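You operate a simulated robot arm through the tools that you are given. There is no shell and no other tool. Be economical: measure what you need, move in short steps, check, and stop when the job is done.

Carry out the task below with a simulated two-armed robot. There is one attempt and no reset: what you move stays moved.

Task
Carry the grey tote to the yellow frame and unload its three weights.
Fine: both hands, level; each weight in the tray of its colour. Set down upright: blue weight, green weight, white weight.

The check looks at the end state, three seconds after you hand in, the way a careful person would. Anything else that was tipped, shoved, dropped, spilled or broken makes it a failure.

Robot
Two 7-joint arms with two-finger grippers on one trunk, on a base that drives. Base frame: it is fixed to the floor where the robot stands at the start and does not move with it; the origin is under the middle of the robot, x ahead of it, y to its left, z up; the surface under the hand at the start is at about z = 0.82. Readings come in m, rad, newtons and seconds.
The left shoulder is at the start at [0.041, 0.164, 1.13], the right one opposite. With the tool pointing down near the work surface each hand reaches from about 0.28 to 0.74 m from the robot's upright axis, wherever it stands, measured 20 degrees to its own side. Places, roughly: blue tray [0.6, -1.5, 0.8]; green tray [0.8, -1.5, 0.8]; white weight tray [0.9, -1.5, 0.8]; yellow frame on the red table [0.7, -1.2, 0.8]. Payload 2.45 kg a hand.
The tool frame of a hand sits at the grasp point between the pads (the TCP): z along the fingers, y along the line on which they close. The tips reach 0.026 m beyond it. Largest opening 0.096 m; the body of the gripper starts 0.069 m behind the TCP.
Orientation is that of the tool frame in the base frame, as a unit quaternion [w, x, y, z]. With the fingers straight down and closing along the base's y, the tool's x points along the base's -x, its y along +y and its z along -z.

Tools
- The arms move only by the tool move_arm. It takes "left_steps", "right_steps" or both (then of equal length, played together; a hand with none holds still); each is a list of rows, each an object (a shift or turn left out is 0, a gripper value left out holds the last) with "rot": the turn, a rotation vector about the base's x, y, z in units of 4 degrees (1.0 is 4 degrees), a list of three; "offset": the shift along the base's x, y, z in units of 50 mm (1.0 is 50 mm), a list of three; "fingers": the closure, from 0 (fully open) to 1 (shut). In form: [{"rot": [ax, ay, az], "offset": [dx, dy, dz], "fingers": fingers}, ...]. A call has 1 to 10 rows; each row shifts and turns the commanded pose from where the row before left it. A call with a number of a shift or a turn outside -1 to 1 is refused whole. Rows are played at 5 a second. More than 0.05 m and 0.15 rad between two rows, or a gripper value outside its range, and nothing of the call is played. A pose out of reach is approached as far as the arm can. The call stops where the force on the tool passes 50 N (or 10 N more than at its start, if that is more) or the arm is blocked; 0.2 s more then pass. The fingers move at their own pace and stop on an object; they squeeze with about 26 N. The grip force told is the motor's: it shows also when the fingers shut on nothing. Time passes only in rows, and 0.2 s behind the last, so rows that do not move let the fingers close. The reply holds the time, the measured pose of the TCP, the force on the tool along the base axes, the opening and the grip force, in the units named above and with some noise, with the torque about the TCP (base axes, N m) and any sound that the robot's microphone picked up.
- Cameras (640 x 400 px; columns grow to the right, rows downward): "scene" is now at [0.0989, 0.0359, 1.5959]; the picture's right is [0.44, -0.90, 0.00], its down [-0.75, -0.37, -0.56] and it looks along [0.50, 0.25, -0.83] (base axes); focal length 265 px, centre (320, 200). "left" rides on the left gripper at [0.082, -0.003, -0.098] in its tool frame; the picture's right is [0.04, 1.00, 0.00], its down [-0.73, 0.03, -0.68] and it looks along [-0.68, 0.03, 0.73] (tool axes); focal length 256 px, centre (320, 200). "right" rides on the right gripper at [0.082, 0.003, -0.098] in its tool frame; the picture's right is [-0.04, 1.00, 0.00], its down [-0.73, -0.03, -0.68] and it looks along [-0.68, -0.03, 0.73] (tool axes); focal length 256 px, centre (320, 200).
- snapshot(camera): a new picture of that camera. It takes no simulated time.
- lift_body(by): slides the trunk up (or, below 0, down) by that many m; the arms and the scene camera ride with it, the base frame stays. It gives what a move gives, with no picture.
- steer(legs): drives the robot by 1 to 6 legs, each [ahead, left, turn to the left] in m, m and rad, along the robot's own axes; the way and the turn of a leg run together, so that a leg with both is an arc; at most 1.5 m and 3.142 rad a leg. The arms and the cameras ride along, it lands a little off, and it stops where it bumps. It gives what a move gives.
- turn_head(pan, tilt): turns the head with the scene camera to pan (to the left, within 2.094 rad either way) and tilt (down, from -0.506 to 1.204), counted from straight ahead of the robot. It gives what a move gives.
- measure_at(camera, pixels): for up to 12 pixels [column, row] of the newest picture of that camera ("zoom" is the newest enlarged one), the place [x, y, z] in the base frame of the surface seen there, good to about 0.002 m. It takes no simulated time.
- inspect(camera, box): a new picture of the part [left, top, right, bottom] of that camera's present view, enlarged. It takes no simulated time.
- close_job(): hands the job in; it is judged then, once.

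Work in short steps. Measure before you move; look again where a grasp or a placing could have gone wrong, and mend it. You have 80 turns and 58 pictures in all, those below and enlarged ones among them. Open the grippers and draw the arms clear of the work before you hand the job in, unless the task says otherwise; then end with one line.

The tools are called after "Call:" as name(argument=value, ...) on one line, values as JSON. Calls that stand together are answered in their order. move_arm: Moves the arms, as the interface text tells. Its arguments: {"type":"object","properties":{"left_steps":{"type":"array"},"right_steps":{"type":"array"}},"required":[]} The other tools are called the same way: lift_body (by) slides the trunk up or down; steer (legs) drives the base; turn_head (pan, tilt) turns the head that bears the scene camera; snapshot (camera) takes a picture; measure_at (camera, pixels) gives the place of the surface under pixels of a picture; inspect (camera, box) takes an enlarged picture of a part of a camera's view; close_job () hands the job in.

At the start:

```text
time_s: 0.0
left_tool_pos: [0.431, 0.3617, 1.0565]
left_tcp_rot: [-0.001, 0.0, 1.0, -0.002]
left_ft_force: [0.2, 0.0, -0.1]
left_torque: [-0.02, -0.02, 0.0]
left_finger_gap: 0.0959
left_gripper_force: 0.0
right_tool_pos: [0.513, -0.0013, 1.1081]
right_tcp_rot: [0.001, 0.0, 1.0, -0.001]
right_ft_force: [-0.2, -0.6, -0.7]
right_torque: [0.01, 0.01, -0.02]
right_finger_gap: 0.096
right_gripper_force: 0.0
trunk travel left (down, up): [-0.3, 0.267]
robot x, y, heading: [0.0008, -0.0007, -0.0]
head pan, tilt: [0.461, 0.977]
```

scene: 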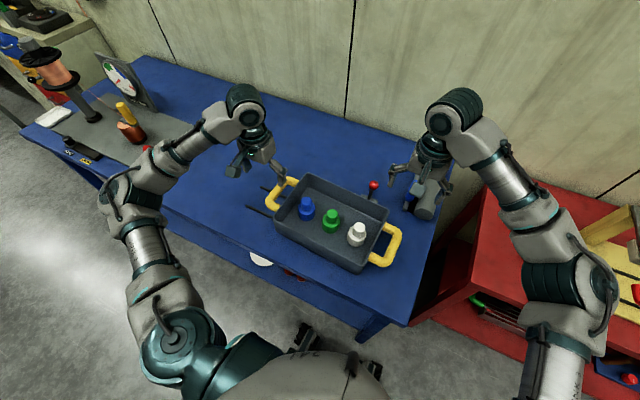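
right: 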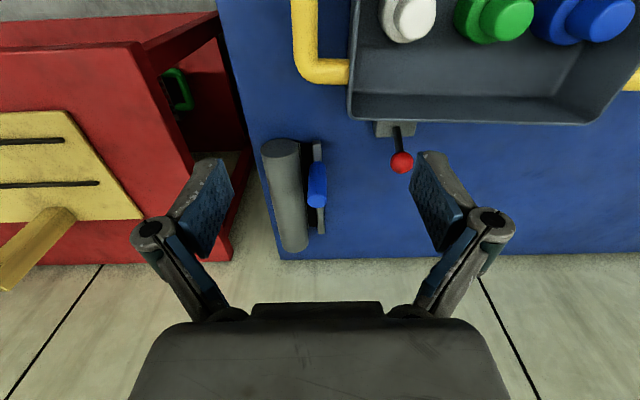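
left: 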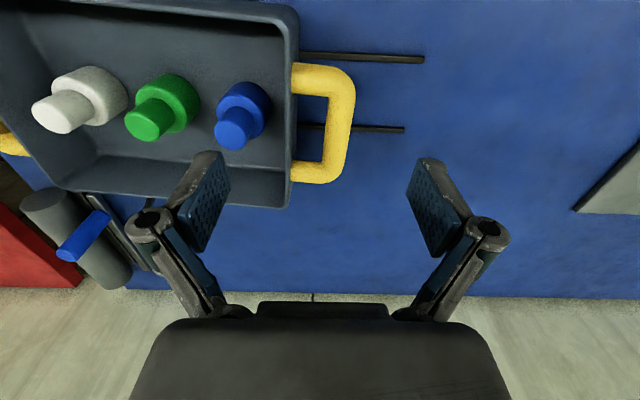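

The scene picture shows the tote with its yellow handles near (283,193) and (392,245), and the weights at (306,208), (331,221), (356,234). I measure the handles, rim and weights.

Call:
measure_at(camera="scene", pixels=[[274, 191], [292, 181], [271, 207], [398, 240], [380, 262], [388, 228], [306, 208], [331, 216], [357, 229], [310, 178], [280, 222], [362, 270]])

Call:
measure_at(camera="left", pixels=[[340, 120], [315, 76], [318, 172], [290, 60], [288, 200], [420, 60], [400, 130], [70, 280], [235, 125], [152, 120], [62, 112], [250, 245]])

Call:
inspect(camera="scene", box=[230, 140, 470, 290])

Call:
turn_head(pan=-0.9, tilt=0.6)

Call:
snapshot(camera="scene")

```text
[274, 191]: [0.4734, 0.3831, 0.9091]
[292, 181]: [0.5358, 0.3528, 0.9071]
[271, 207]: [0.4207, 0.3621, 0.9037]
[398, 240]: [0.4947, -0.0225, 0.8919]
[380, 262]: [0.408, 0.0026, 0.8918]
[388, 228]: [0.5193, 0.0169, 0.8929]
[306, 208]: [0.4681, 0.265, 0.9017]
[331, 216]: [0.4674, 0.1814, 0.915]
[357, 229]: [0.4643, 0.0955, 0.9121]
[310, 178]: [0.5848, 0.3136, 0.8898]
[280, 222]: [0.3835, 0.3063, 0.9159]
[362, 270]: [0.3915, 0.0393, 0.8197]
```

```text
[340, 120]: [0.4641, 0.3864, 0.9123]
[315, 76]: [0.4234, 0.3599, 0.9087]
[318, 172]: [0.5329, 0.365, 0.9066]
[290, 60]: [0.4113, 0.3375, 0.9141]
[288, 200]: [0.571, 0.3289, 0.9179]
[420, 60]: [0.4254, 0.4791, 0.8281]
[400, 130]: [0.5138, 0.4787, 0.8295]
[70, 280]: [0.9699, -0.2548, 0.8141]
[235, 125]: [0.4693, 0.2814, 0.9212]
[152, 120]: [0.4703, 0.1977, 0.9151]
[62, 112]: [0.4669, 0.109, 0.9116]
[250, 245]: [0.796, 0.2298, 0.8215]
```

```text
2.67 times, centred on (350, 215) of scene
```

zoom: 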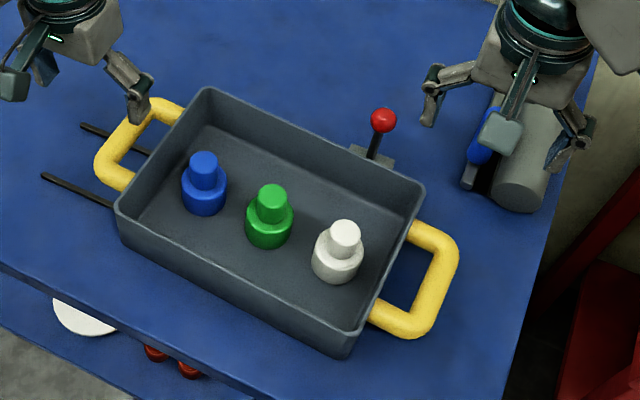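

```text
time_s: 1.5
left_tool_pos: [0.4265, 0.361, 1.0588]
left_tcp_rot: [0.001, 0.0, 1.0, 0.0]
left_ft_force: [0.1, 0.9, 0.2]
left_torque: [0.0, -0.01, 0.02]
left_finger_gap: 0.0959
left_gripper_force: 0.0
right_tool_pos: [0.5101, -0.0024, 1.11]
right_tcp_rot: [0.002, 0.0, 1.0, 0.0]
right_ft_force: [1.0, -0.2, -0.2]
right_torque: [0.01, 0.0, 0.01]
right_finger_gap: 0.0961
right_gripper_force: 0.2
trunk travel left (down, up): [-0.3, 0.267]
robot x, y, heading: [0.0004, -0.0005, 0.0]
head pan, tilt: [-0.901, 0.6]
```

```text
53 pictures are left
```

scene: 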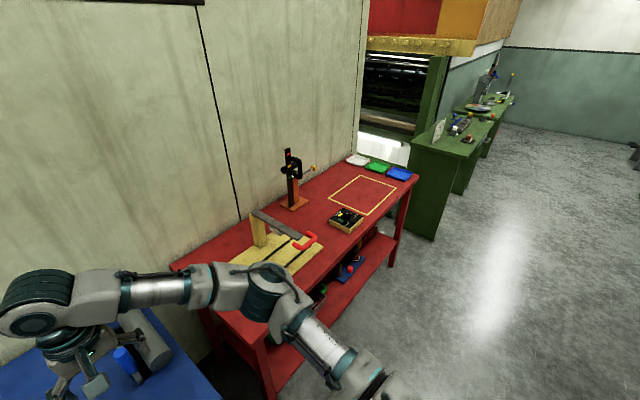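

The red table shows the yellow frame around (363,196) and trays at (398,174), (377,167), (357,160), with a small box at (345,220) by the frame. I measure them from here.

Call:
measure_at(camera="scene", pixels=[[361, 176], [397, 186], [366, 214], [329, 197], [398, 174], [377, 167], [357, 160], [345, 222], [418, 175], [270, 370], [290, 205], [365, 200]])

Call:
inspect(camera="scene", box=[220, 140, 460, 290])

```text
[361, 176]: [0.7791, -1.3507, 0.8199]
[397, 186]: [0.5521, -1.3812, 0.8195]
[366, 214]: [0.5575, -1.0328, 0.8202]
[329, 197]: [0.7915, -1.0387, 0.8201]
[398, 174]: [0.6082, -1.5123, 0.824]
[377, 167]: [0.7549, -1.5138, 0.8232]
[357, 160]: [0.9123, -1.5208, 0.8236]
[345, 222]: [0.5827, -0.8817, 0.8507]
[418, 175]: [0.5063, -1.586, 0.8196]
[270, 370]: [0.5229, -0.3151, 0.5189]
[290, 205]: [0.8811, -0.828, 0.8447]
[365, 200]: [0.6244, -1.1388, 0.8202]
```

```text
2.67 times, centred on (340, 215) of scene
```

zoom: 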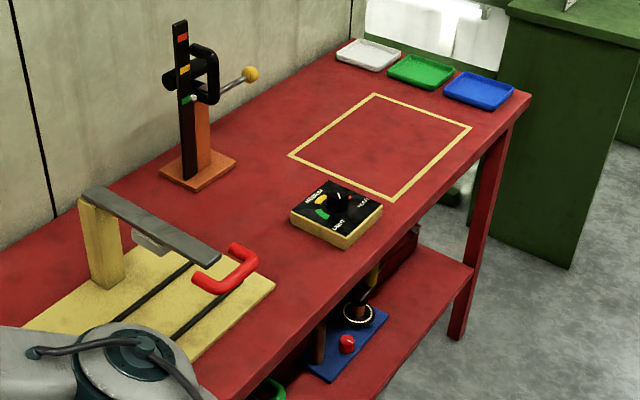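

Frame spans about x 0.555–0.785, y −1.035 to −1.37. Now I get close-ups of both handles from the hand cameras.

Call:
inspect(camera="left", box=[240, 40, 400, 220])

Call:
turn_head(pan=0.0, tilt=1.1)

Call:
snapshot(camera="scene")

```text
2.22 times, centred on (320, 130) of left
```

zoom: 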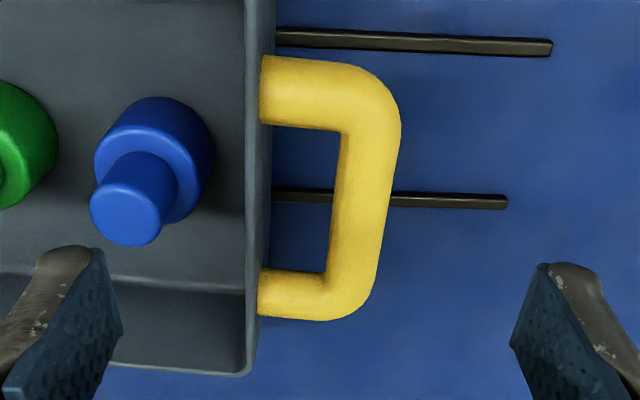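

```text
time_s: 2.7
left_tool_pos: [0.4278, 0.3605, 1.0582]
left_tcp_rot: [0.001, 0.0, 1.0, 0.0]
left_ft_force: [-0.1, 0.0, -0.2]
left_torque: [0.0, -0.01, 0.01]
left_finger_gap: 0.096
left_gripper_force: 0.0
right_tool_pos: [0.5088, -0.002, 1.1088]
right_tcp_rot: [0.002, 0.0, 1.0, 0.0]
right_ft_force: [1.5, -1.0, 0.6]
right_torque: [0.0, 0.0, -0.01]
right_finger_gap: 0.096
right_gripper_force: 0.0
trunk travel left (down, up): [-0.3, 0.267]
robot x, y, heading: [0.0012, -0.0045, 0.001]
head pan, tilt: [0.0, 1.1]
```

```text
50 pictures are left
```

scene: 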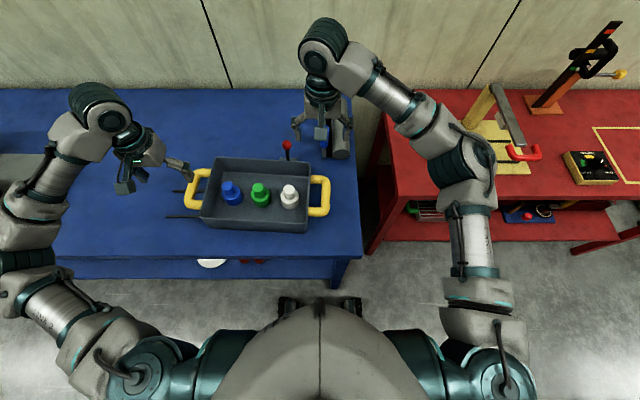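

Handle bar in the zoom runs from inner edge ~(338,200) to outer ~(393,200), the wall at ~(268,200). I measure these, plus the right handle and table edges.

Call:
measure_at(camera="zoom", pixels=[[345, 200], [366, 200], [388, 200], [260, 200], [275, 225], [365, 130], [355, 260], [345, 170], [360, 300], [330, 95]])

Call:
measure_at(camera="scene", pixels=[[326, 195], [323, 195], [329, 195], [320, 181], [316, 211], [308, 195], [190, 190], [200, 256], [480, 239], [299, 302], [300, 340], [590, 240]])

Call:
inspect(camera="scene", box=[170, 130, 370, 255])

```text
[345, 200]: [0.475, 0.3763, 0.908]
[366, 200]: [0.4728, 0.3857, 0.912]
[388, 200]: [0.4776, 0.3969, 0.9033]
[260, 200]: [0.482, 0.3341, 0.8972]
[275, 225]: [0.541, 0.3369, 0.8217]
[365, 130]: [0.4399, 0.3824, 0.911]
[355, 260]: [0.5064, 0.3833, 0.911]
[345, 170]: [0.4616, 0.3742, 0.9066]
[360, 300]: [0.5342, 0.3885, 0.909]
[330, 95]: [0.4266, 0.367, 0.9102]
```

```text
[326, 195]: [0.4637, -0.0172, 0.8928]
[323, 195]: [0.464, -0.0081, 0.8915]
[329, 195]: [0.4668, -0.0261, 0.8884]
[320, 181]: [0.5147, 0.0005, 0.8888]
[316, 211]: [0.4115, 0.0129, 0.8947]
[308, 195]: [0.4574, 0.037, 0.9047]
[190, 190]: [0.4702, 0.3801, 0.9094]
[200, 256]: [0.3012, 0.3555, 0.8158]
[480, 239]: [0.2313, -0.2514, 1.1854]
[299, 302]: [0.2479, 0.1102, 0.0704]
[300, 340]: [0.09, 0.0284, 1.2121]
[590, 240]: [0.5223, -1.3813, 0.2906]
```

```text
3.20 times, centred on (270, 192) of scene
```

zoom: 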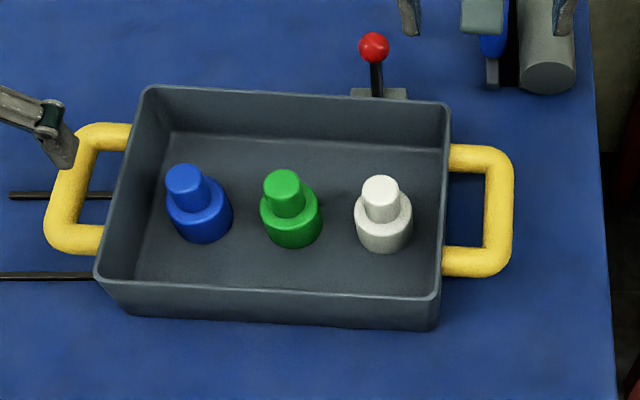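

The tote leans slightly (left handle top z 0.912, right 0.894) on the dark rails and is yawed about −2.4°. I go above the two bars (left bar y≈0.3855, right y≈−0.017) with matching yaw and half-closed fingers.

Call:
move_arm(left_steps=[{"offset": [0.5, 0.25, 0], "rot": [0, 0, -0.6], "fingers": 0.35}, {"offset": [0.48, 0.25, -0.4]}, {"offset": [0, 0, -0.8]}, {"offset": [0, 0, -0.8]}, {}], right_steps=[{"offset": [-0.5, -0.15, 0], "rot": [0, 0, -0.6], "fingers": 0.35}, {"offset": [-0.4, -0.15, -0.8]}, {"offset": [0, 0, -1]}, {"offset": [0, 0, -1]}, {"offset": [0, 0, -0.4]}])

Call:
snapshot(camera="left")

Call:
snapshot(camera="right")

```text
time_s: 3.9
left_tool_pos: [0.4761, 0.3862, 0.9575]
left_tcp_rot: [0.002, 0.022, 1.0, 0.0]
left_ft_force: [1.2, 0.3, 1.0]
left_torque: [0.0, 0.03, -0.05]
left_finger_gap: 0.0621
left_gripper_force: 0.0
right_tool_pos: [0.4656, -0.0174, 0.9487]
right_tcp_rot: [0.001, 0.021, 1.0, 0.001]
right_ft_force: [-0.5, -0.1, -0.3]
right_torque: [-0.02, -0.01, 0.0]
right_finger_gap: 0.0623
right_gripper_force: 0.0
trunk travel left (down, up): [-0.3, 0.267]
robot x, y, heading: [0.0027, -0.0018, -0.004]
head pan, tilt: [0.0, 1.1]
```

```text
48 pictures are left
```

left: 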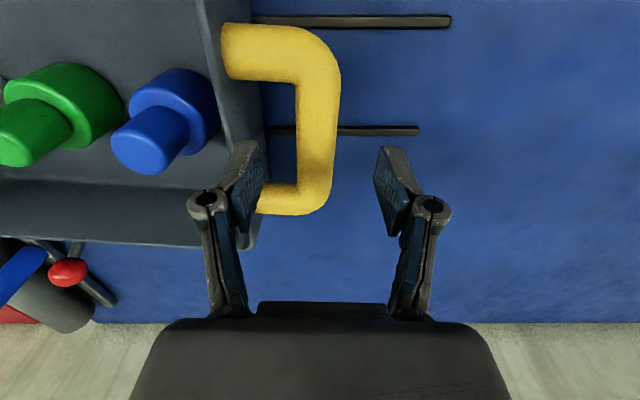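

```text
47 pictures are left
```

right: 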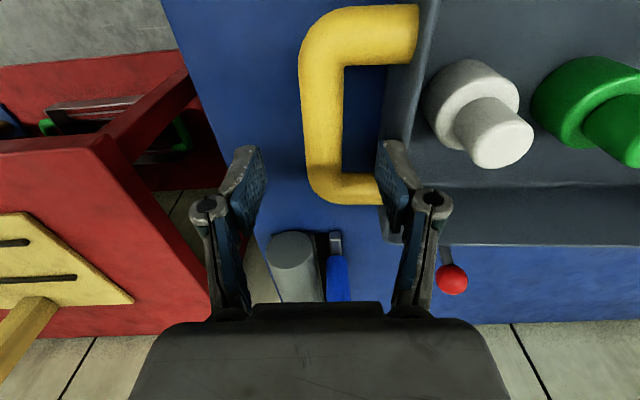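

Both bars sit between the fingers in view. I verify bar and wall lines with a measurement before lowering.

Call:
measure_at(camera="left", pixels=[[318, 120], [300, 120], [335, 120], [257, 100], [270, 50], [310, 195]])

Call:
measure_at(camera="right", pixels=[[323, 110], [305, 110], [340, 110], [395, 100], [370, 30], [350, 188], [415, 100]])

```text
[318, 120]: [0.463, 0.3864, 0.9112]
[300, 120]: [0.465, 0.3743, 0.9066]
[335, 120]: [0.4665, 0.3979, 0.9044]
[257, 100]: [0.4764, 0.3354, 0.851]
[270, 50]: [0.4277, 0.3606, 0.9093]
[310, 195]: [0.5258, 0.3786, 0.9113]
```

```text
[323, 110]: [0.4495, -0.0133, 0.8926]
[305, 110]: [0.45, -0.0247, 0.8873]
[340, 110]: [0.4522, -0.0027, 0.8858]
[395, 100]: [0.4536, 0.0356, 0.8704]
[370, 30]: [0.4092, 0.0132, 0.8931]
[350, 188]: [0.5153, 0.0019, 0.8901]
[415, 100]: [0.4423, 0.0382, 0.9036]
```

Alignment is good (right bar at y≈−0.0145). I lower around the bars and close.

Call:
move_arm(left_steps=[{"offset": [0, 0, -0.6]}, {"offset": [0, 0, -0.56]}, {}, {"fingers": 1}, {"fingers": 1}, {}, {}], right_steps=[{"offset": [0, 0.05, -0.7]}, {"offset": [0, 0, -0.66]}, {}, {"fingers": 1}, {"fingers": 1}, {}, {}])

Call:
snapshot(camera="scene")

```text
time_s: 5.5
left_tool_pos: [0.4752, 0.3847, 0.9014]
left_tcp_rot: [0.001, 0.021, 1.0, -0.001]
left_ft_force: [0.3, -10.2, 1.0]
left_torque: [-0.15, -0.4, 0.11]
left_finger_gap: 0.0267
left_gripper_force: 25.7
right_tool_pos: [0.4649, -0.0132, 0.8805]
right_tcp_rot: [0.002, 0.02, 1.0, 0.001]
right_ft_force: [1.5, 8.1, -0.3]
right_torque: [-0.07, -0.39, -0.49]
right_finger_gap: 0.0267
right_gripper_force: 26.6
trunk travel left (down, up): [-0.3, 0.267]
robot x, y, heading: [0.0009, 0.0039, 0.0]
head pan, tilt: [0.0, 1.1]
```

```text
46 pictures are left
```

scene: 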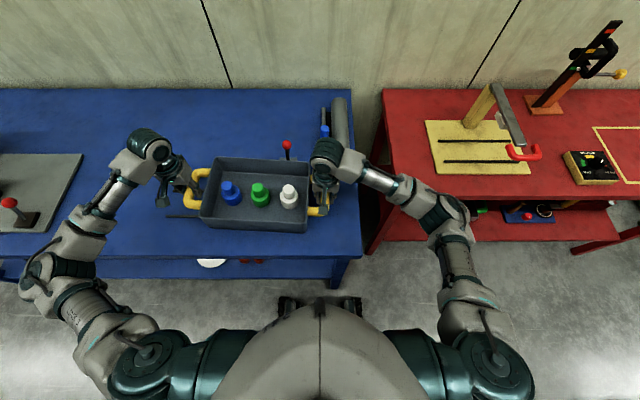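

Both hands grip the bars (gap 0.0267, 26 N). I lift gently, right side 19 mm more to level the tote, with matching wrist turn.

Call:
move_arm(left_steps=[{"offset": [0, 0, 0.05], "rot": [-0.16, 0, 0]}, {"offset": [0, 0, 0.05], "rot": [-0.16, 0, 0]}, {"offset": [0, 0, 0.1], "rot": [-0.16, 0, 0]}, {"offset": [0, 0, 0.2], "rot": [-0.16, 0, 0]}, {"offset": [0, 0, 0.3]}, {"offset": [0, 0, 0.3]}, {}], right_steps=[{"offset": [0, 0, 0.14], "rot": [-0.16, 0, 0]}, {"offset": [0, 0, 0.14], "rot": [-0.16, 0, 0]}, {"offset": [0, 0, 0.2], "rot": [-0.16, 0, 0]}, {"offset": [0, 0, 0.3], "rot": [-0.16, 0, 0]}, {"offset": [0, 0, 0.3]}, {"offset": [0, 0, 0.3]}, {}])

Call:
inspect(camera="scene", box=[130, 110, 380, 260])

```text
time_s: 7.1
left_tool_pos: [0.4768, 0.3865, 0.9502]
left_tcp_rot: [0.001, 0.022, 1.0, -0.022]
left_ft_force: [-1.8, -24.2, -9.3]
left_torque: [0.02, 0.48, -0.02]
left_finger_gap: 0.0266
left_gripper_force: 25.8
right_tool_pos: [0.4652, -0.0138, 0.9501]
right_tcp_rot: [0.001, 0.021, 1.0, -0.022]
right_ft_force: [2.1, 24.0, -9.2]
right_torque: [0.0, -0.35, -0.45]
right_finger_gap: 0.0266
right_gripper_force: 26.1
trunk travel left (down, up): [-0.3, 0.267]
robot x, y, heading: [-0.0018, -0.0015, 0.003]
head pan, tilt: [0.0, 1.1]
```

```text
2.56 times, centred on (255, 185) of scene
```

zoom: 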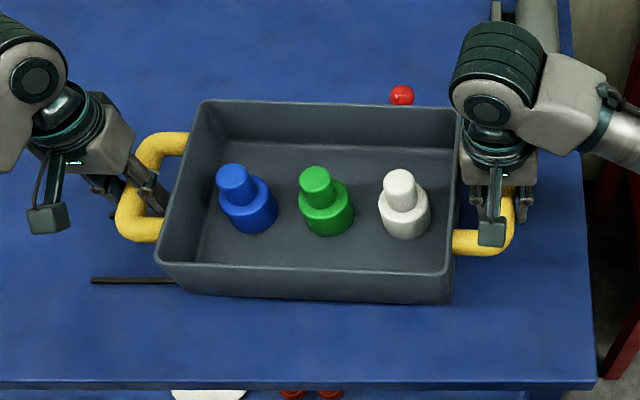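

Lifted; there is an outward pull of 24 N between the hands. I check the level at the rim corners and floor.

Call:
measure_at(camera="zoom", pixels=[[206, 102], [160, 264], [446, 270], [455, 112], [130, 180], [195, 240], [425, 255], [440, 150], [222, 160], [508, 235]])

Call:
move_arm(left_steps=[{"offset": [0, -0.03, 0.4]}, {"offset": [0, -0.02, 0.5]}, {"offset": [0, 0, 0.6]}, {"offset": [0, 0, 0.5]}, {}], right_steps=[{"offset": [0, 0.03, 0.4]}, {"offset": [0, 0.02, 0.5]}, {"offset": [0, 0, 0.6]}, {"offset": [0, 0, 0.5]}, {}])

```text
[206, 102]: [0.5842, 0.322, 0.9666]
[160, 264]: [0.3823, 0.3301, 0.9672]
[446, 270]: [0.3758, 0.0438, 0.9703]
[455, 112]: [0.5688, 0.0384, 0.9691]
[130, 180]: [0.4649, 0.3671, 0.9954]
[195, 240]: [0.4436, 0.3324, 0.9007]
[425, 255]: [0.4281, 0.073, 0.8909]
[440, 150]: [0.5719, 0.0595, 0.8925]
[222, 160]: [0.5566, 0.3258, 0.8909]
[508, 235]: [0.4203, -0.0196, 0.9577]
```

```text
time_s: 8.3
left_tool_pos: [0.4771, 0.3857, 1.0514]
left_tcp_rot: [0.001, 0.02, 1.0, -0.021]
left_ft_force: [-1.0, 18.4, -10.0]
left_torque: [0.07, -0.13, -0.13]
left_finger_gap: 0.0266
left_gripper_force: 25.7
right_tool_pos: [0.4664, -0.0145, 1.0492]
right_tcp_rot: [0.001, 0.022, 0.999, -0.024]
right_ft_force: [1.5, -18.1, -9.2]
right_torque: [0.18, 0.33, -0.42]
right_finger_gap: 0.0265
right_gripper_force: 26.0
trunk travel left (down, up): [-0.3, 0.267]
robot x, y, heading: [-0.0005, -0.0002, 0.002]
head pan, tilt: [0.0, 1.1]
```

The tote is level (rim z 0.967–0.970). I halve the now inward force, back off 0.25 m and slide to the right, clear of the tables.

Call:
move_arm(left_steps=[{"offset": [0, 0.022, 0]}, {}], right_steps=[{"offset": [0, -0.022, 0.03]}, {}])

Call:
steer(legs=[[-0.25, 0, 0]])

Call:
turn_head(pan=-0.9, tilt=0.8)

Call:
snapshot(camera="scene")

```text
time_s: 8.9
left_tool_pos: [0.4767, 0.3845, 1.049]
left_tcp_rot: [0.0, 0.021, 1.0, -0.022]
left_ft_force: [-0.9, 14.0, -8.4]
left_torque: [-0.05, 0.08, 0.11]
left_finger_gap: 0.0266
left_gripper_force: 25.8
right_tool_pos: [0.4656, -0.014, 1.0512]
right_tcp_rot: [0.001, 0.021, 1.0, -0.023]
right_ft_force: [0.4, -13.5, -10.2]
right_torque: [-0.04, 0.09, -0.42]
right_finger_gap: 0.0265
right_gripper_force: 26.4
trunk travel left (down, up): [-0.3, 0.267]
robot x, y, heading: [-0.0023, 0.0012, 0.0]
head pan, tilt: [0.0, 1.1]
```

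```text
time_s: 10.7
left_tool_pos: [0.226, 0.387, 1.0495]
left_tcp_rot: [0.001, 0.02, 1.0, -0.022]
left_ft_force: [-0.9, 14.2, -9.6]
left_torque: [0.12, 0.13, 0.07]
left_finger_gap: 0.0268
left_gripper_force: 25.6
right_tool_pos: [0.2156, -0.0126, 1.0514]
right_tcp_rot: [0.001, 0.021, 1.0, -0.024]
right_ft_force: [1.1, -13.9, -8.2]
right_torque: [0.04, 0.0, -0.6]
right_finger_gap: 0.0266
right_gripper_force: 26.0
trunk travel left (down, up): [-0.3, 0.267]
robot x, y, heading: [-0.2495, 0.0023, -0.003]
head pan, tilt: [0.0, 1.1]
```

```text
time_s: 11.9
left_tool_pos: [0.222, 0.3844, 1.0535]
left_tcp_rot: [0.003, 0.02, 1.0, -0.021]
left_ft_force: [-1.7, -0.3, -10.6]
left_torque: [0.03, 0.38, -0.04]
left_finger_gap: 0.0266
left_gripper_force: 26.3
right_tool_pos: [0.21, -0.0151, 1.0541]
right_tcp_rot: [0.005, 0.021, 1.0, -0.022]
right_ft_force: [0.4, 0.7, -9.2]
right_torque: [-0.03, -0.26, -0.44]
right_finger_gap: 0.0265
right_gripper_force: 26.0
trunk travel left (down, up): [-0.3, 0.267]
robot x, y, heading: [-0.2503, 0.0004, 0.0]
head pan, tilt: [-0.901, 0.799]
```

```text
44 pictures are left
```

scene: 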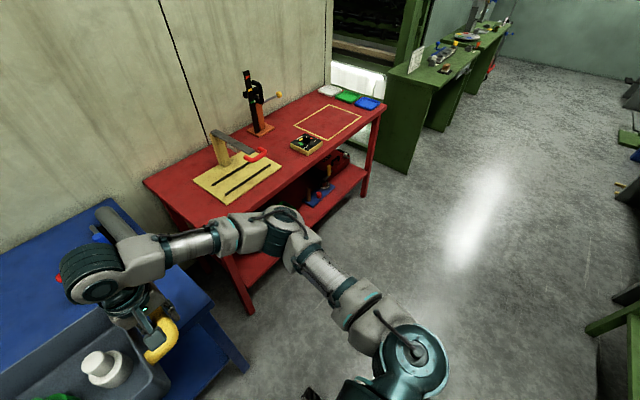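

The way is clear to the right. I measure the red and green table front edges, then slide right by 1.385 m.

Call:
measure_at(camera="scene", pixels=[[380, 110], [330, 150], [366, 185], [247, 305], [405, 172], [415, 85], [340, 200], [350, 110]])

Call:
steer(legs=[[0, -1.385, 0]])

Call:
turn_head(pan=-0.2, tilt=0.8)

Call:
snapshot(camera="scene")

```text
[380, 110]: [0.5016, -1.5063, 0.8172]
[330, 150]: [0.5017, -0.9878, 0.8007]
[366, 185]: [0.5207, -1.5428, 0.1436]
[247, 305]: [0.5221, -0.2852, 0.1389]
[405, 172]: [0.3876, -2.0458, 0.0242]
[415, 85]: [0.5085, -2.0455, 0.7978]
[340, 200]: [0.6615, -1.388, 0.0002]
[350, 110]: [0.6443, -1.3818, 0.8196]
```

```text
time_s: 18.8
left_tool_pos: [0.2173, -1.0047, 1.0525]
left_tcp_rot: [0.003, 0.028, 0.999, -0.022]
left_ft_force: [-0.2, 0.3, -9.4]
left_torque: [-0.02, 0.23, 0.14]
left_finger_gap: 0.027
left_gripper_force: 25.3
right_tool_pos: [0.1998, -1.4031, 1.0523]
right_tcp_rot: [0.003, 0.028, 0.999, -0.023]
right_ft_force: [-0.1, -0.4, -9.3]
right_torque: [0.04, -0.05, -0.4]
right_finger_gap: 0.0264
right_gripper_force: 26.5
trunk travel left (down, up): [-0.3, 0.267]
robot x, y, heading: [-0.2613, -1.3778, -0.011]
head pan, tilt: [-0.901, 0.799]
```

```text
time_s: 19.9
left_tool_pos: [0.2116, -1.0097, 1.0578]
left_tcp_rot: [0.005, 0.029, 0.999, -0.019]
left_ft_force: [-0.6, -1.4, -9.5]
left_torque: [-0.01, 0.48, 0.21]
left_finger_gap: 0.027
left_gripper_force: 25.7
right_tool_pos: [0.1954, -1.4086, 1.0557]
right_tcp_rot: [0.006, 0.029, 0.999, -0.02]
right_ft_force: [0.7, 1.3, -9.7]
right_torque: [-0.03, -0.32, -0.3]
right_finger_gap: 0.0266
right_gripper_force: 26.2
trunk travel left (down, up): [-0.3, 0.267]
robot x, y, heading: [-0.2578, -1.3835, -0.018]
head pan, tilt: [-0.201, 0.799]
```

```text
43 pictures are left
```

scene: 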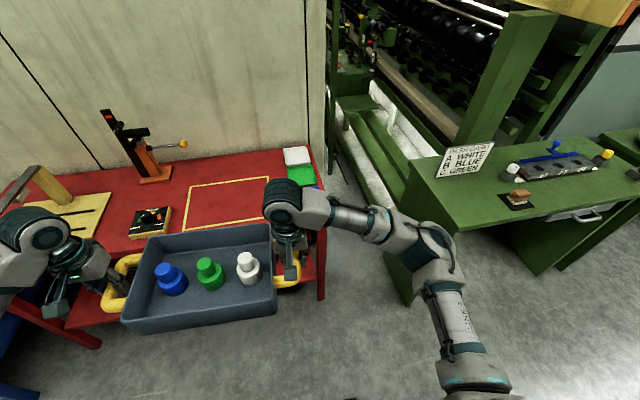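

The tote centre is near (0.204, −1.209), held level. I re-measure the frame and the clamp's yellow knob (183,144), and drive ahead part-way with a small left turn.

Call:
measure_at(camera="scene", pixels=[[188, 187], [267, 177], [186, 231], [183, 144], [104, 117], [150, 215], [297, 156], [301, 176], [165, 210], [226, 182]])

Call:
steer(legs=[[0.4, 0, 0.03]])

Call:
turn_head(pan=-0.1, tilt=0.95)

Call:
snapshot(camera="scene")

```text
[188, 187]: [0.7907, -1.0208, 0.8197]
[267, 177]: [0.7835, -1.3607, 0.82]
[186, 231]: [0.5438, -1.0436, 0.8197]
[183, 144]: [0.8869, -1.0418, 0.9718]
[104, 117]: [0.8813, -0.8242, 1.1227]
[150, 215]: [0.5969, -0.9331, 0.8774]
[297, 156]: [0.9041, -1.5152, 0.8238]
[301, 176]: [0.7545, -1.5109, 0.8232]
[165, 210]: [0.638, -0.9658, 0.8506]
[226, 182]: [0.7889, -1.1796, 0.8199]
```

```text
time_s: 22.4
left_tool_pos: [0.5995, -0.9905, 1.0566]
left_tcp_rot: [0.005, 0.011, 1.0, -0.02]
left_ft_force: [-1.2, -1.4, -9.2]
left_torque: [-0.13, 0.16, -0.01]
left_finger_gap: 0.0268
left_gripper_force: 26.2
right_tool_pos: [0.5959, -1.3897, 1.0567]
right_tcp_rot: [0.006, 0.011, 1.0, -0.022]
right_ft_force: [0.6, 1.4, -10.2]
right_torque: [0.02, 0.08, -0.26]
right_finger_gap: 0.0264
right_gripper_force: 25.9
trunk travel left (down, up): [-0.3, 0.267]
robot x, y, heading: [0.1391, -1.3791, 0.024]
head pan, tilt: [-0.201, 0.799]
```

```text
time_s: 23.1
left_tool_pos: [0.598, -0.9917, 1.0581]
left_tcp_rot: [0.007, 0.012, 1.0, -0.019]
left_ft_force: [-1.9, -1.0, -8.8]
left_torque: [-0.06, -0.01, -0.19]
left_finger_gap: 0.0269
left_gripper_force: 26.4
right_tool_pos: [0.5925, -1.3926, 1.0588]
right_tcp_rot: [0.008, 0.013, 1.0, -0.021]
right_ft_force: [1.8, 2.6, -10.0]
right_torque: [-0.08, 0.2, -0.52]
right_finger_gap: 0.0266
right_gripper_force: 26.5
trunk travel left (down, up): [-0.3, 0.267]
robot x, y, heading: [0.1408, -1.3804, 0.018]
head pan, tilt: [-0.099, 0.949]
```

```text
42 pictures are left
```

scene: 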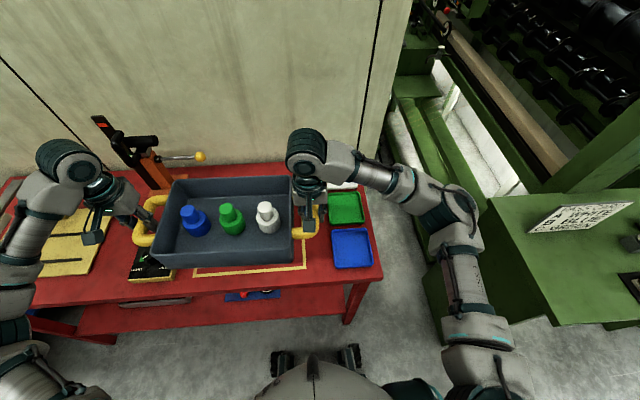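

Tote hovers in front of the frame. I measure the rim corners and the control box edges to compute the final shift.

Call:
inspect(camera="scene", box=[100, 150, 380, 310])

```text
2.29 times, centred on (240, 230) of scene
```

zoom: 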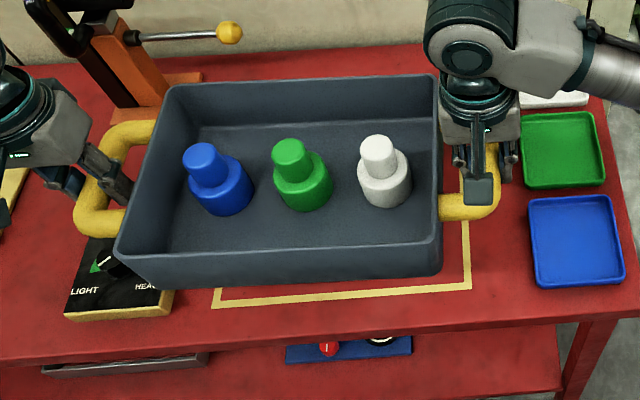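

Call:
measure_at(camera="zoom", pixels=[[174, 87], [118, 250], [439, 240], [433, 78], [216, 304], [467, 288], [170, 312], [168, 294], [85, 245], [230, 32], [180, 80], [525, 205]])

```text
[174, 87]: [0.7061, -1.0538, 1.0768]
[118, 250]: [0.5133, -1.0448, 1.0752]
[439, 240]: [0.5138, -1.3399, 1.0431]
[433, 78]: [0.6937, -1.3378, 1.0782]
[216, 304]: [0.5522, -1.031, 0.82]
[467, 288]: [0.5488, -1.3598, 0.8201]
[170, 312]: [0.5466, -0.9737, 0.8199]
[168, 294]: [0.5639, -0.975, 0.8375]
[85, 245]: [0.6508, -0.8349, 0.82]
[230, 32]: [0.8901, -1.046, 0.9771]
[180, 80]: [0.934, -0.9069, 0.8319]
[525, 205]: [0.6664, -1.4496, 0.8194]
```

Tote centre ≈(0.602,−1.193), frame centre ≈(0.668,−1.203). I drive the remaining 66 mm ahead, 11 mm right.

Call:
steer(legs=[[0.066, -0.011, 0]])

Call:
inspect(camera="scene", box=[100, 150, 380, 310])

Call:
measure_at(camera="zoom", pixels=[[174, 107], [118, 270], [439, 260], [433, 98]])

```text
time_s: 24.1
left_tool_pos: [0.6615, -0.9975, 1.0598]
left_tcp_rot: [0.008, 0.01, 1.0, -0.02]
left_ft_force: [-1.7, -2.0, -9.9]
left_torque: [-0.08, 0.11, -0.29]
left_finger_gap: 0.0267
left_gripper_force: 25.8
right_tool_pos: [0.6558, -1.398, 1.0586]
right_tcp_rot: [0.009, 0.011, 1.0, -0.022]
right_ft_force: [2.8, 2.7, -9.6]
right_torque: [0.09, 0.14, -0.38]
right_finger_gap: 0.0266
right_gripper_force: 25.9
trunk travel left (down, up): [-0.3, 0.267]
robot x, y, heading: [0.2039, -1.393, 0.016]
head pan, tilt: [-0.099, 0.949]
```

```text
2.29 times, centred on (240, 230) of scene
```

zoom: 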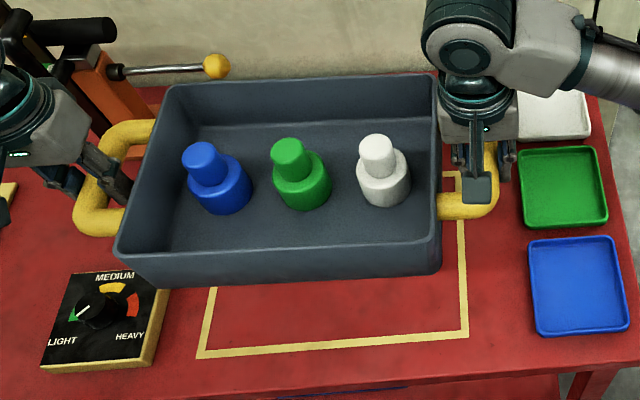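

```text
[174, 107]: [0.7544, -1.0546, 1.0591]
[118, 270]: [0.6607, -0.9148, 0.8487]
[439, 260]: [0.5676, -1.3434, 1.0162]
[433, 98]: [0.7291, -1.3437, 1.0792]
```

Nearly on target; I check the control box edge, shift 4 mm right and lower together to about 20 mm above the table.

Call:
measure_at(camera="zoom", pixels=[[167, 292], [152, 362], [130, 272], [160, 290], [200, 355], [466, 333]])

Call:
move_arm(left_steps=[{"offset": [0.04, -0.08, -0.5]}, {"offset": [0, 0, -0.7]}, {"offset": [0, 0, -0.7]}, {"offset": [0, 0, -0.6]}, {"offset": [0, 0, -0.5]}, {}], right_steps=[{"offset": [0.04, -0.08, -0.5]}, {"offset": [0, 0, -0.7]}, {"offset": [0, 0, -0.7]}, {"offset": [0, 0, -0.6]}, {"offset": [0, 0, -0.5]}, {}])

Call:
inspect(camera="scene", box=[100, 150, 380, 310])

```text
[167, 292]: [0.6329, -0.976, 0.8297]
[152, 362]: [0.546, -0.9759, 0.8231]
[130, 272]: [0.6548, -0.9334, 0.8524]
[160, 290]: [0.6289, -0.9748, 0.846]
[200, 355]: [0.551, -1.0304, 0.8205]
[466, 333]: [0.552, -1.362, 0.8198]
```

```text
time_s: 25.5
left_tool_pos: [0.6599, -1.012, 0.9121]
left_tcp_rot: [0.009, 0.012, 1.0, -0.015]
left_ft_force: [-0.7, -2.0, -9.9]
left_torque: [0.02, 0.26, 0.15]
left_finger_gap: 0.0268
left_gripper_force: 25.9
right_tool_pos: [0.6559, -1.4111, 0.9095]
right_tcp_rot: [0.01, 0.012, 1.0, -0.018]
right_ft_force: [0.4, 1.9, -8.6]
right_torque: [0.08, -0.06, -0.22]
right_finger_gap: 0.0267
right_gripper_force: 25.7
trunk travel left (down, up): [-0.3, 0.267]
robot x, y, heading: [0.2025, -1.3887, 0.019]
head pan, tilt: [-0.099, 0.949]
```

```text
2.29 times, centred on (240, 230) of scene
```

zoom: 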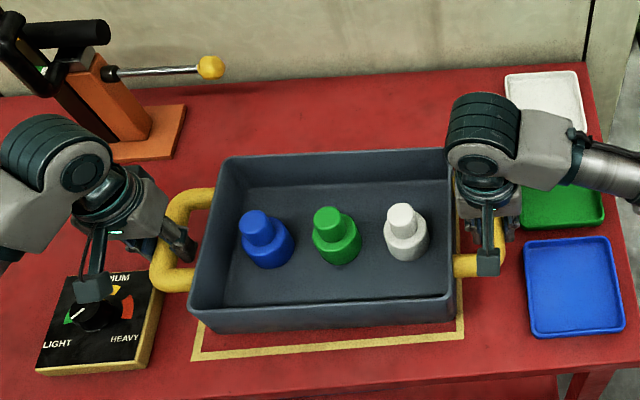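

The hands read a bit further right than intended; I measure the rim against the frame.

Call:
measure_at(camera="zoom", pixels=[[222, 160], [193, 308], [452, 296], [449, 152], [203, 353], [463, 334], [300, 155], [300, 310], [191, 290], [455, 280], [160, 290], [525, 235]])

```text
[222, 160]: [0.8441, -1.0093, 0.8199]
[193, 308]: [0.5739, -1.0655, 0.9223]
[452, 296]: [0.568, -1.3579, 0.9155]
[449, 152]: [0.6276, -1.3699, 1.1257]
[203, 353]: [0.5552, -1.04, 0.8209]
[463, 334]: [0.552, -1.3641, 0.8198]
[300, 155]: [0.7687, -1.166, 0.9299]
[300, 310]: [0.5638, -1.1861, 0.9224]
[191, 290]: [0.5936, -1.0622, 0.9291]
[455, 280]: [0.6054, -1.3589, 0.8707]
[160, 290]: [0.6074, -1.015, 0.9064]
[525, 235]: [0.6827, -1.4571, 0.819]
```

Rim centre is (0.666, −1.211) vs frame centre (0.669, −1.198). I shift back +12 mm in y, +3 mm in x, and lower slowly to contact.

Call:
move_arm(left_steps=[{"offset": [0.06, 0.12, 0]}, {"offset": [0, 0.12, -0.1]}, {"offset": [0, 0, -0.2]}, {"offset": [0, 0, -0.1]}, {}], right_steps=[{"offset": [0.06, 0.12, 0]}, {"offset": [0, 0.12, -0.1]}, {"offset": [0, 0, -0.2]}, {"offset": [0, 0, -0.1]}, {}])

Call:
inspect(camera="scene", box=[100, 150, 380, 310])

Call:
measure_at(camera="zoom", pixels=[[191, 312], [448, 300], [300, 314], [300, 160], [189, 295], [452, 285]])

```text
time_s: 26.7
left_tool_pos: [0.6638, -0.9941, 0.8912]
left_tcp_rot: [0.008, 0.012, 1.0, -0.019]
left_ft_force: [-1.3, -8.3, -9.4]
left_torque: [-0.07, -0.01, -0.14]
left_finger_gap: 0.027
left_gripper_force: 26.4
right_tool_pos: [0.659, -1.3925, 0.8901]
right_tcp_rot: [0.01, 0.012, 1.0, -0.018]
right_ft_force: [2.4, 8.8, -9.8]
right_torque: [0.03, 0.16, -0.55]
right_finger_gap: 0.0269
right_gripper_force: 25.8
trunk travel left (down, up): [-0.3, 0.267]
robot x, y, heading: [0.2057, -1.3865, 0.02]
head pan, tilt: [-0.099, 0.949]
```

```text
2.29 times, centred on (240, 230) of scene
```

zoom: 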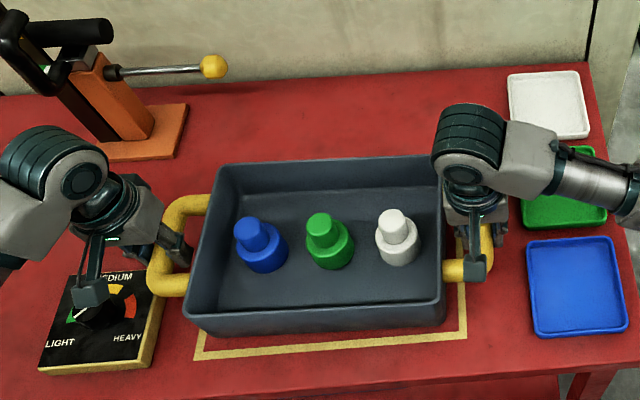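

```text
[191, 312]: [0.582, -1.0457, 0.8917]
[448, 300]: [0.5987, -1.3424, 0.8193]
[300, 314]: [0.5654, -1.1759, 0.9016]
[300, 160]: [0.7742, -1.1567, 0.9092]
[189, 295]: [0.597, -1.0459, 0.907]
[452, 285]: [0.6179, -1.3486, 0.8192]
```

Rim y is −1.045…−1.34; I shift 5 mm right and finish lowering in small rows.

Call:
move_arm(left_steps=[{"offset": [0, -0.1, 0]}, {"offset": [0, 0, -0.05]}, {"offset": [0, 0, -0.05]}, {"offset": [0, 0, -0.05]}, {}], right_steps=[{"offset": [0, -0.1, 0]}, {"offset": [0, 0, -0.05]}, {"offset": [0, 0, -0.05]}, {"offset": [0, 0, -0.05]}, {}])

Call:
inspect(camera="scene", box=[100, 150, 380, 310])

Call:
measure_at(camera="zoom", pixels=[[190, 305], [441, 298], [300, 316], [300, 162], [189, 297], [448, 285], [197, 345], [463, 334]])

```text
time_s: 27.9
left_tool_pos: [0.6627, -1.002, 0.8881]
left_tcp_rot: [0.012, 0.011, 1.0, -0.017]
left_ft_force: [3.7, -13.8, 12.1]
left_torque: [-0.26, 0.1, -0.11]
left_finger_gap: 0.0267
left_gripper_force: 26.4
right_tool_pos: [0.6582, -1.4022, 0.8835]
right_tcp_rot: [0.012, 0.012, 1.0, -0.018]
right_ft_force: [4.8, 6.5, 9.4]
right_torque: [-0.03, 0.32, -0.47]
right_finger_gap: 0.0265
right_gripper_force: 26.1
trunk travel left (down, up): [-0.3, 0.267]
robot x, y, heading: [0.2058, -1.3901, 0.016]
head pan, tilt: [-0.099, 0.949]
```

```text
2.29 times, centred on (240, 230) of scene
```

zoom: 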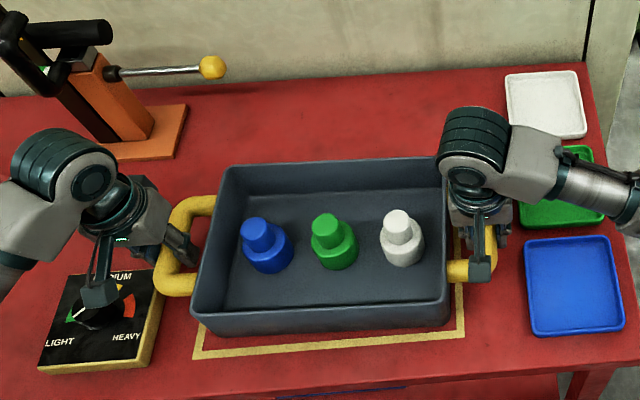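

```text
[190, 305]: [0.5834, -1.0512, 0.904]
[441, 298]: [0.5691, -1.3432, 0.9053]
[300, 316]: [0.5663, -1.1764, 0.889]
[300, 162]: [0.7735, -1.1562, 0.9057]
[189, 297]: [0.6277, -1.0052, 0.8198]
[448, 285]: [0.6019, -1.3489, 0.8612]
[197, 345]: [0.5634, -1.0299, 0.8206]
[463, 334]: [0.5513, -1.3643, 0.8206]
```

Contact: forces reversed to +12 and +9 N, tote inside the frame. I open to ~0.06 and lift straight up.

Call:
move_arm(left_steps=[{"fingers": 0.42}, {"fingers": 0.42}, {"offset": [0, 0, 0.3]}, {"offset": [0, 0, 0.7]}, {"offset": [0, 0, 1]}, {"offset": [0, 0, 1]}], right_steps=[{"fingers": 0.42}, {"fingers": 0.42}, {"offset": [0, 0, 0.3]}, {"offset": [0, 0, 0.7]}, {"offset": [0, 0, 1]}, {"offset": [0, 0, 1]}])

Call:
inspect(camera="scene", box=[100, 130, 420, 330])

```text
time_s: 29.3
left_tool_pos: [0.6614, -0.999, 1.036]
left_tcp_rot: [0.01, 0.011, 1.0, -0.018]
left_ft_force: [0.7, 0.3, -0.3]
left_torque: [0.0, -0.03, 0.0]
left_finger_gap: 0.0557
left_gripper_force: 0.0
right_tool_pos: [0.6575, -1.3985, 1.0323]
right_tcp_rot: [0.01, 0.012, 1.0, -0.02]
right_ft_force: [0.6, -0.7, -1.1]
right_torque: [0.01, -0.03, 0.0]
right_finger_gap: 0.0559
right_gripper_force: 0.1
trunk travel left (down, up): [-0.3, 0.267]
robot x, y, heading: [0.2079, -1.3885, 0.017]
head pan, tilt: [-0.099, 0.949]
```

```text
2.00 times, centred on (260, 230) of scene
```

zoom: 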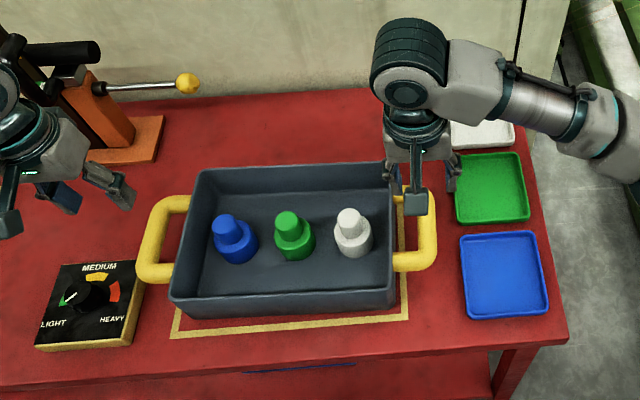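

Tote is down and free. I retreat the left arm up and back, and measure the weights' knobs and the trays.

Call:
measure_at(camera="zoom", pixels=[[348, 216], [287, 219], [226, 223], [359, 250], [485, 180], [504, 275], [528, 187], [525, 238], [462, 262], [547, 265], [503, 235], [507, 318]])

Call:
move_arm(left_steps=[{"offset": [-0.5, 0, 1]}, {"offset": [-1, 0.3, 0.5]}, {"offset": [-1, 0.3, 0]}, {"offset": [-1, 0.3, 0]}, {"offset": [-1, 0, 0]}], right_steps=[{"offset": [0, 0, 0.5], "rot": [0.32, 0, 0]}, {"offset": [-0.5, 0, 0.3], "rot": [0.3, 0, 0]}, {"offset": [-1, 0, 0]}, {"offset": [-0.5, 0, 0]}, {}])

Call:
turn_head(pan=-0.2, tilt=1.0)

Call:
snapshot(camera="scene")

Call:
snapshot(camera="right")

```text
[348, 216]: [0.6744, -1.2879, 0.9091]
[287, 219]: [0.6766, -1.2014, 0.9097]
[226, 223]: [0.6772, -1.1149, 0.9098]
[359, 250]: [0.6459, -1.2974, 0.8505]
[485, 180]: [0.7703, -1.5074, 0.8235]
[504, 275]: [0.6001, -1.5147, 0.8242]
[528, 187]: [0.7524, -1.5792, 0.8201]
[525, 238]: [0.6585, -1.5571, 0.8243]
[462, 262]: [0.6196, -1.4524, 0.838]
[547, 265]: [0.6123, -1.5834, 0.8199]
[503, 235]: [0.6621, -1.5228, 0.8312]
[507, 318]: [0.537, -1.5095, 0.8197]
```

```text
refused: row 1 steps farther than a row can; nothing moved
```

```text
time_s: 30.0
left_tool_pos: [0.6623, -0.9985, 1.0347]
left_tcp_rot: [0.009, 0.01, 1.0, -0.017]
left_ft_force: [0.1, 0.5, 0.0]
left_torque: [0.01, -0.01, -0.02]
left_finger_gap: 0.0559
left_gripper_force: 0.1
right_tool_pos: [0.6589, -1.3996, 1.0312]
right_tcp_rot: [0.01, 0.012, 1.0, -0.019]
right_ft_force: [0.6, 0.4, -0.6]
right_torque: [0.0, 0.03, 0.03]
right_finger_gap: 0.0555
right_gripper_force: 0.2
trunk travel left (down, up): [-0.3, 0.267]
robot x, y, heading: [0.2078, -1.3896, 0.021]
head pan, tilt: [-0.201, 1.0]
```

```text
35 pictures are left
```

scene: 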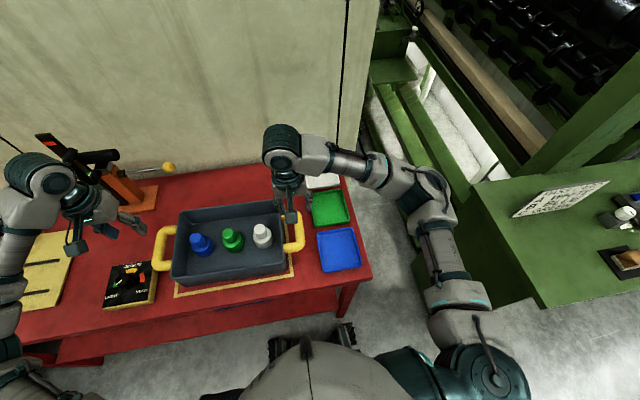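

```text
34 pictures are left
```

right: 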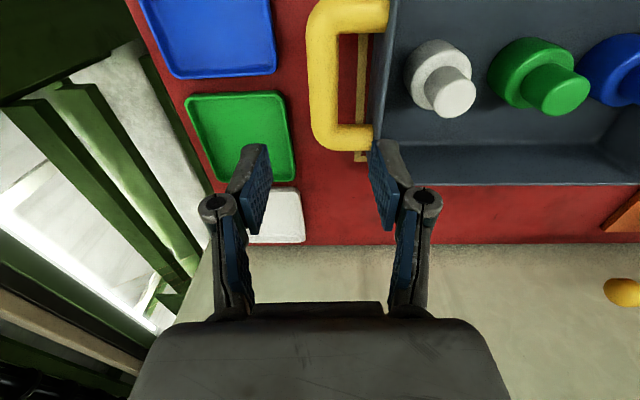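

The move was refused (row too long), but the right camera shows the white knob at (457,92), green (565,92), and all trays. I measure them and retreat the left arm with shorter rows.

Call:
measure_at(camera="right", pixels=[[452, 95], [422, 70], [560, 92], [415, 110], [475, 92], [430, 92], [215, 25], [243, 135], [278, 215], [305, 225], [300, 190], [268, 92]])

Call:
move_arm(left_steps=[{"offset": [-0.3, 0, 0.9]}, {"offset": [-0.8, 0.2, 0.4]}, {"offset": [-0.9, 0.3, 0]}, {"offset": [-0.9, 0.3, 0]}, {"offset": [-0.9, 0, 0]}])

Call:
inspect(camera="right", box=[300, 0, 640, 212])

```text
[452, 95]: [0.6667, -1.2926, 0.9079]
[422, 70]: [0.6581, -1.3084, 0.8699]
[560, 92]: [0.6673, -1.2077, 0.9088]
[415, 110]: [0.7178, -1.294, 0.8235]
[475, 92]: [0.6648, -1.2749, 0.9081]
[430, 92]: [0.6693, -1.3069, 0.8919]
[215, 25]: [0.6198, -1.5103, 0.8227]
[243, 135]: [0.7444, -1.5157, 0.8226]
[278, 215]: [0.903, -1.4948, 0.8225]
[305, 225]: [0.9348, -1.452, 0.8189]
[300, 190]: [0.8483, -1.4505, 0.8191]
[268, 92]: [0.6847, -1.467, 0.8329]
```

```text
time_s: 31.4
left_tool_pos: [0.4801, -0.9778, 1.0626]
left_tcp_rot: [-0.063, 0.01, 0.998, -0.019]
left_ft_force: [0.5, 0.3, -0.7]
left_torque: [-0.01, -0.01, 0.02]
left_finger_gap: 0.0556
left_gripper_force: 0.0
left hand out of reach, approached as far as the arm can: row 5
right_tool_pos: [0.6559, -1.4029, 1.0335]
right_tcp_rot: [0.012, 0.011, 1.0, -0.017]
right_ft_force: [-0.2, 0.8, 0.1]
right_torque: [0.01, 0.0, -0.03]
right_finger_gap: 0.0557
right_gripper_force: 0.0
trunk travel left (down, up): [-0.3, 0.267]
robot x, y, heading: [0.2052, -1.3884, 0.017]
head pan, tilt: [-0.201, 1.0]
stopped in row 5 (left hand): the arm was blocked; the commanded pose is now the measured one
```

```text
1.88 times, centred on (470, 106) of right
```

zoom: 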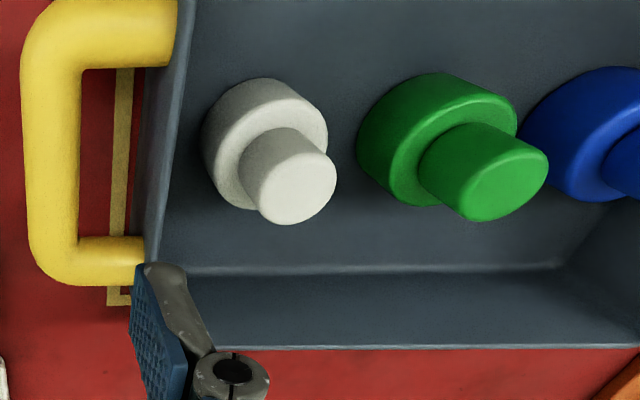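

Now I measure the white and green knob tops in this enlargement.

Call:
measure_at(camera="zoom", pixels=[[296, 189], [262, 195], [332, 185], [298, 160], [290, 219], [503, 184], [464, 186], [541, 178], [505, 152], [490, 215], [225, 130], [260, 150]])

```text
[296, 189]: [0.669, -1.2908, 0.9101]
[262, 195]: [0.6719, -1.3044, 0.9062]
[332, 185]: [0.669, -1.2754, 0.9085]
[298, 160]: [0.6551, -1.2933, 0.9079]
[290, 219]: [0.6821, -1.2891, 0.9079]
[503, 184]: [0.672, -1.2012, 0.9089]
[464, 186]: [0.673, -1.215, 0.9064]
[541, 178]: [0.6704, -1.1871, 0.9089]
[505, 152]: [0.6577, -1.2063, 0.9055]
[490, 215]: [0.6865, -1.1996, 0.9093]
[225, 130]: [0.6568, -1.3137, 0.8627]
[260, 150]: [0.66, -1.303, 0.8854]
```

White knob centre (0.669, −1.290), top z 0.909, ~29 mm wide. I straighten the right tool and go above it.

Call:
move_arm(right_steps=[{"offset": [0.13, 0.8, 0], "rot": [0.3, 0.15, 0.2]}, {"offset": [0.13, 0.8, 0], "rot": [0.25, 0.14, 0.14]}, {"offset": [0, 0.66, -0.4]}, {"offset": [0, 0, -0.9]}, {}])

Call:
snapshot(camera="right")

```text
time_s: 32.6
left_tool_pos: [0.4814, -0.9802, 1.0627]
left_tcp_rot: [-0.062, 0.01, 0.998, -0.018]
left_ft_force: [-0.1, 0.0, -0.2]
left_torque: [-0.04, 0.01, 0.01]
left_finger_gap: 0.0557
left_gripper_force: 0.1
right_tool_pos: [0.6698, -1.2915, 0.9672]
right_tcp_rot: [0.002, 0.0, 1.0, 0.002]
right_ft_force: [0.5, -1.4, -1.0]
right_torque: [0.0, -0.01, 0.0]
right_finger_gap: 0.0556
right_gripper_force: 0.2
trunk travel left (down, up): [-0.3, 0.267]
robot x, y, heading: [0.2063, -1.3916, 0.017]
head pan, tilt: [-0.201, 1.0]
```

```text
32 pictures are left
```

right: 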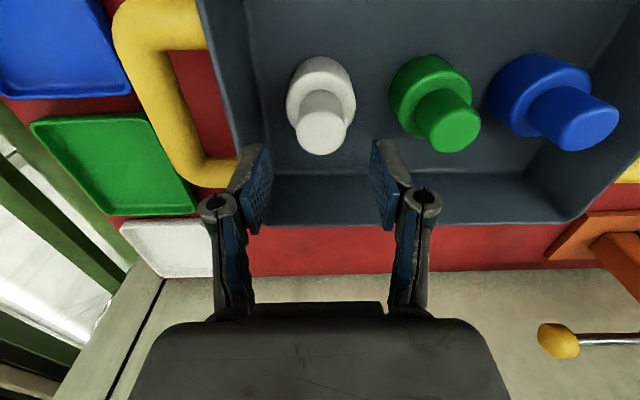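

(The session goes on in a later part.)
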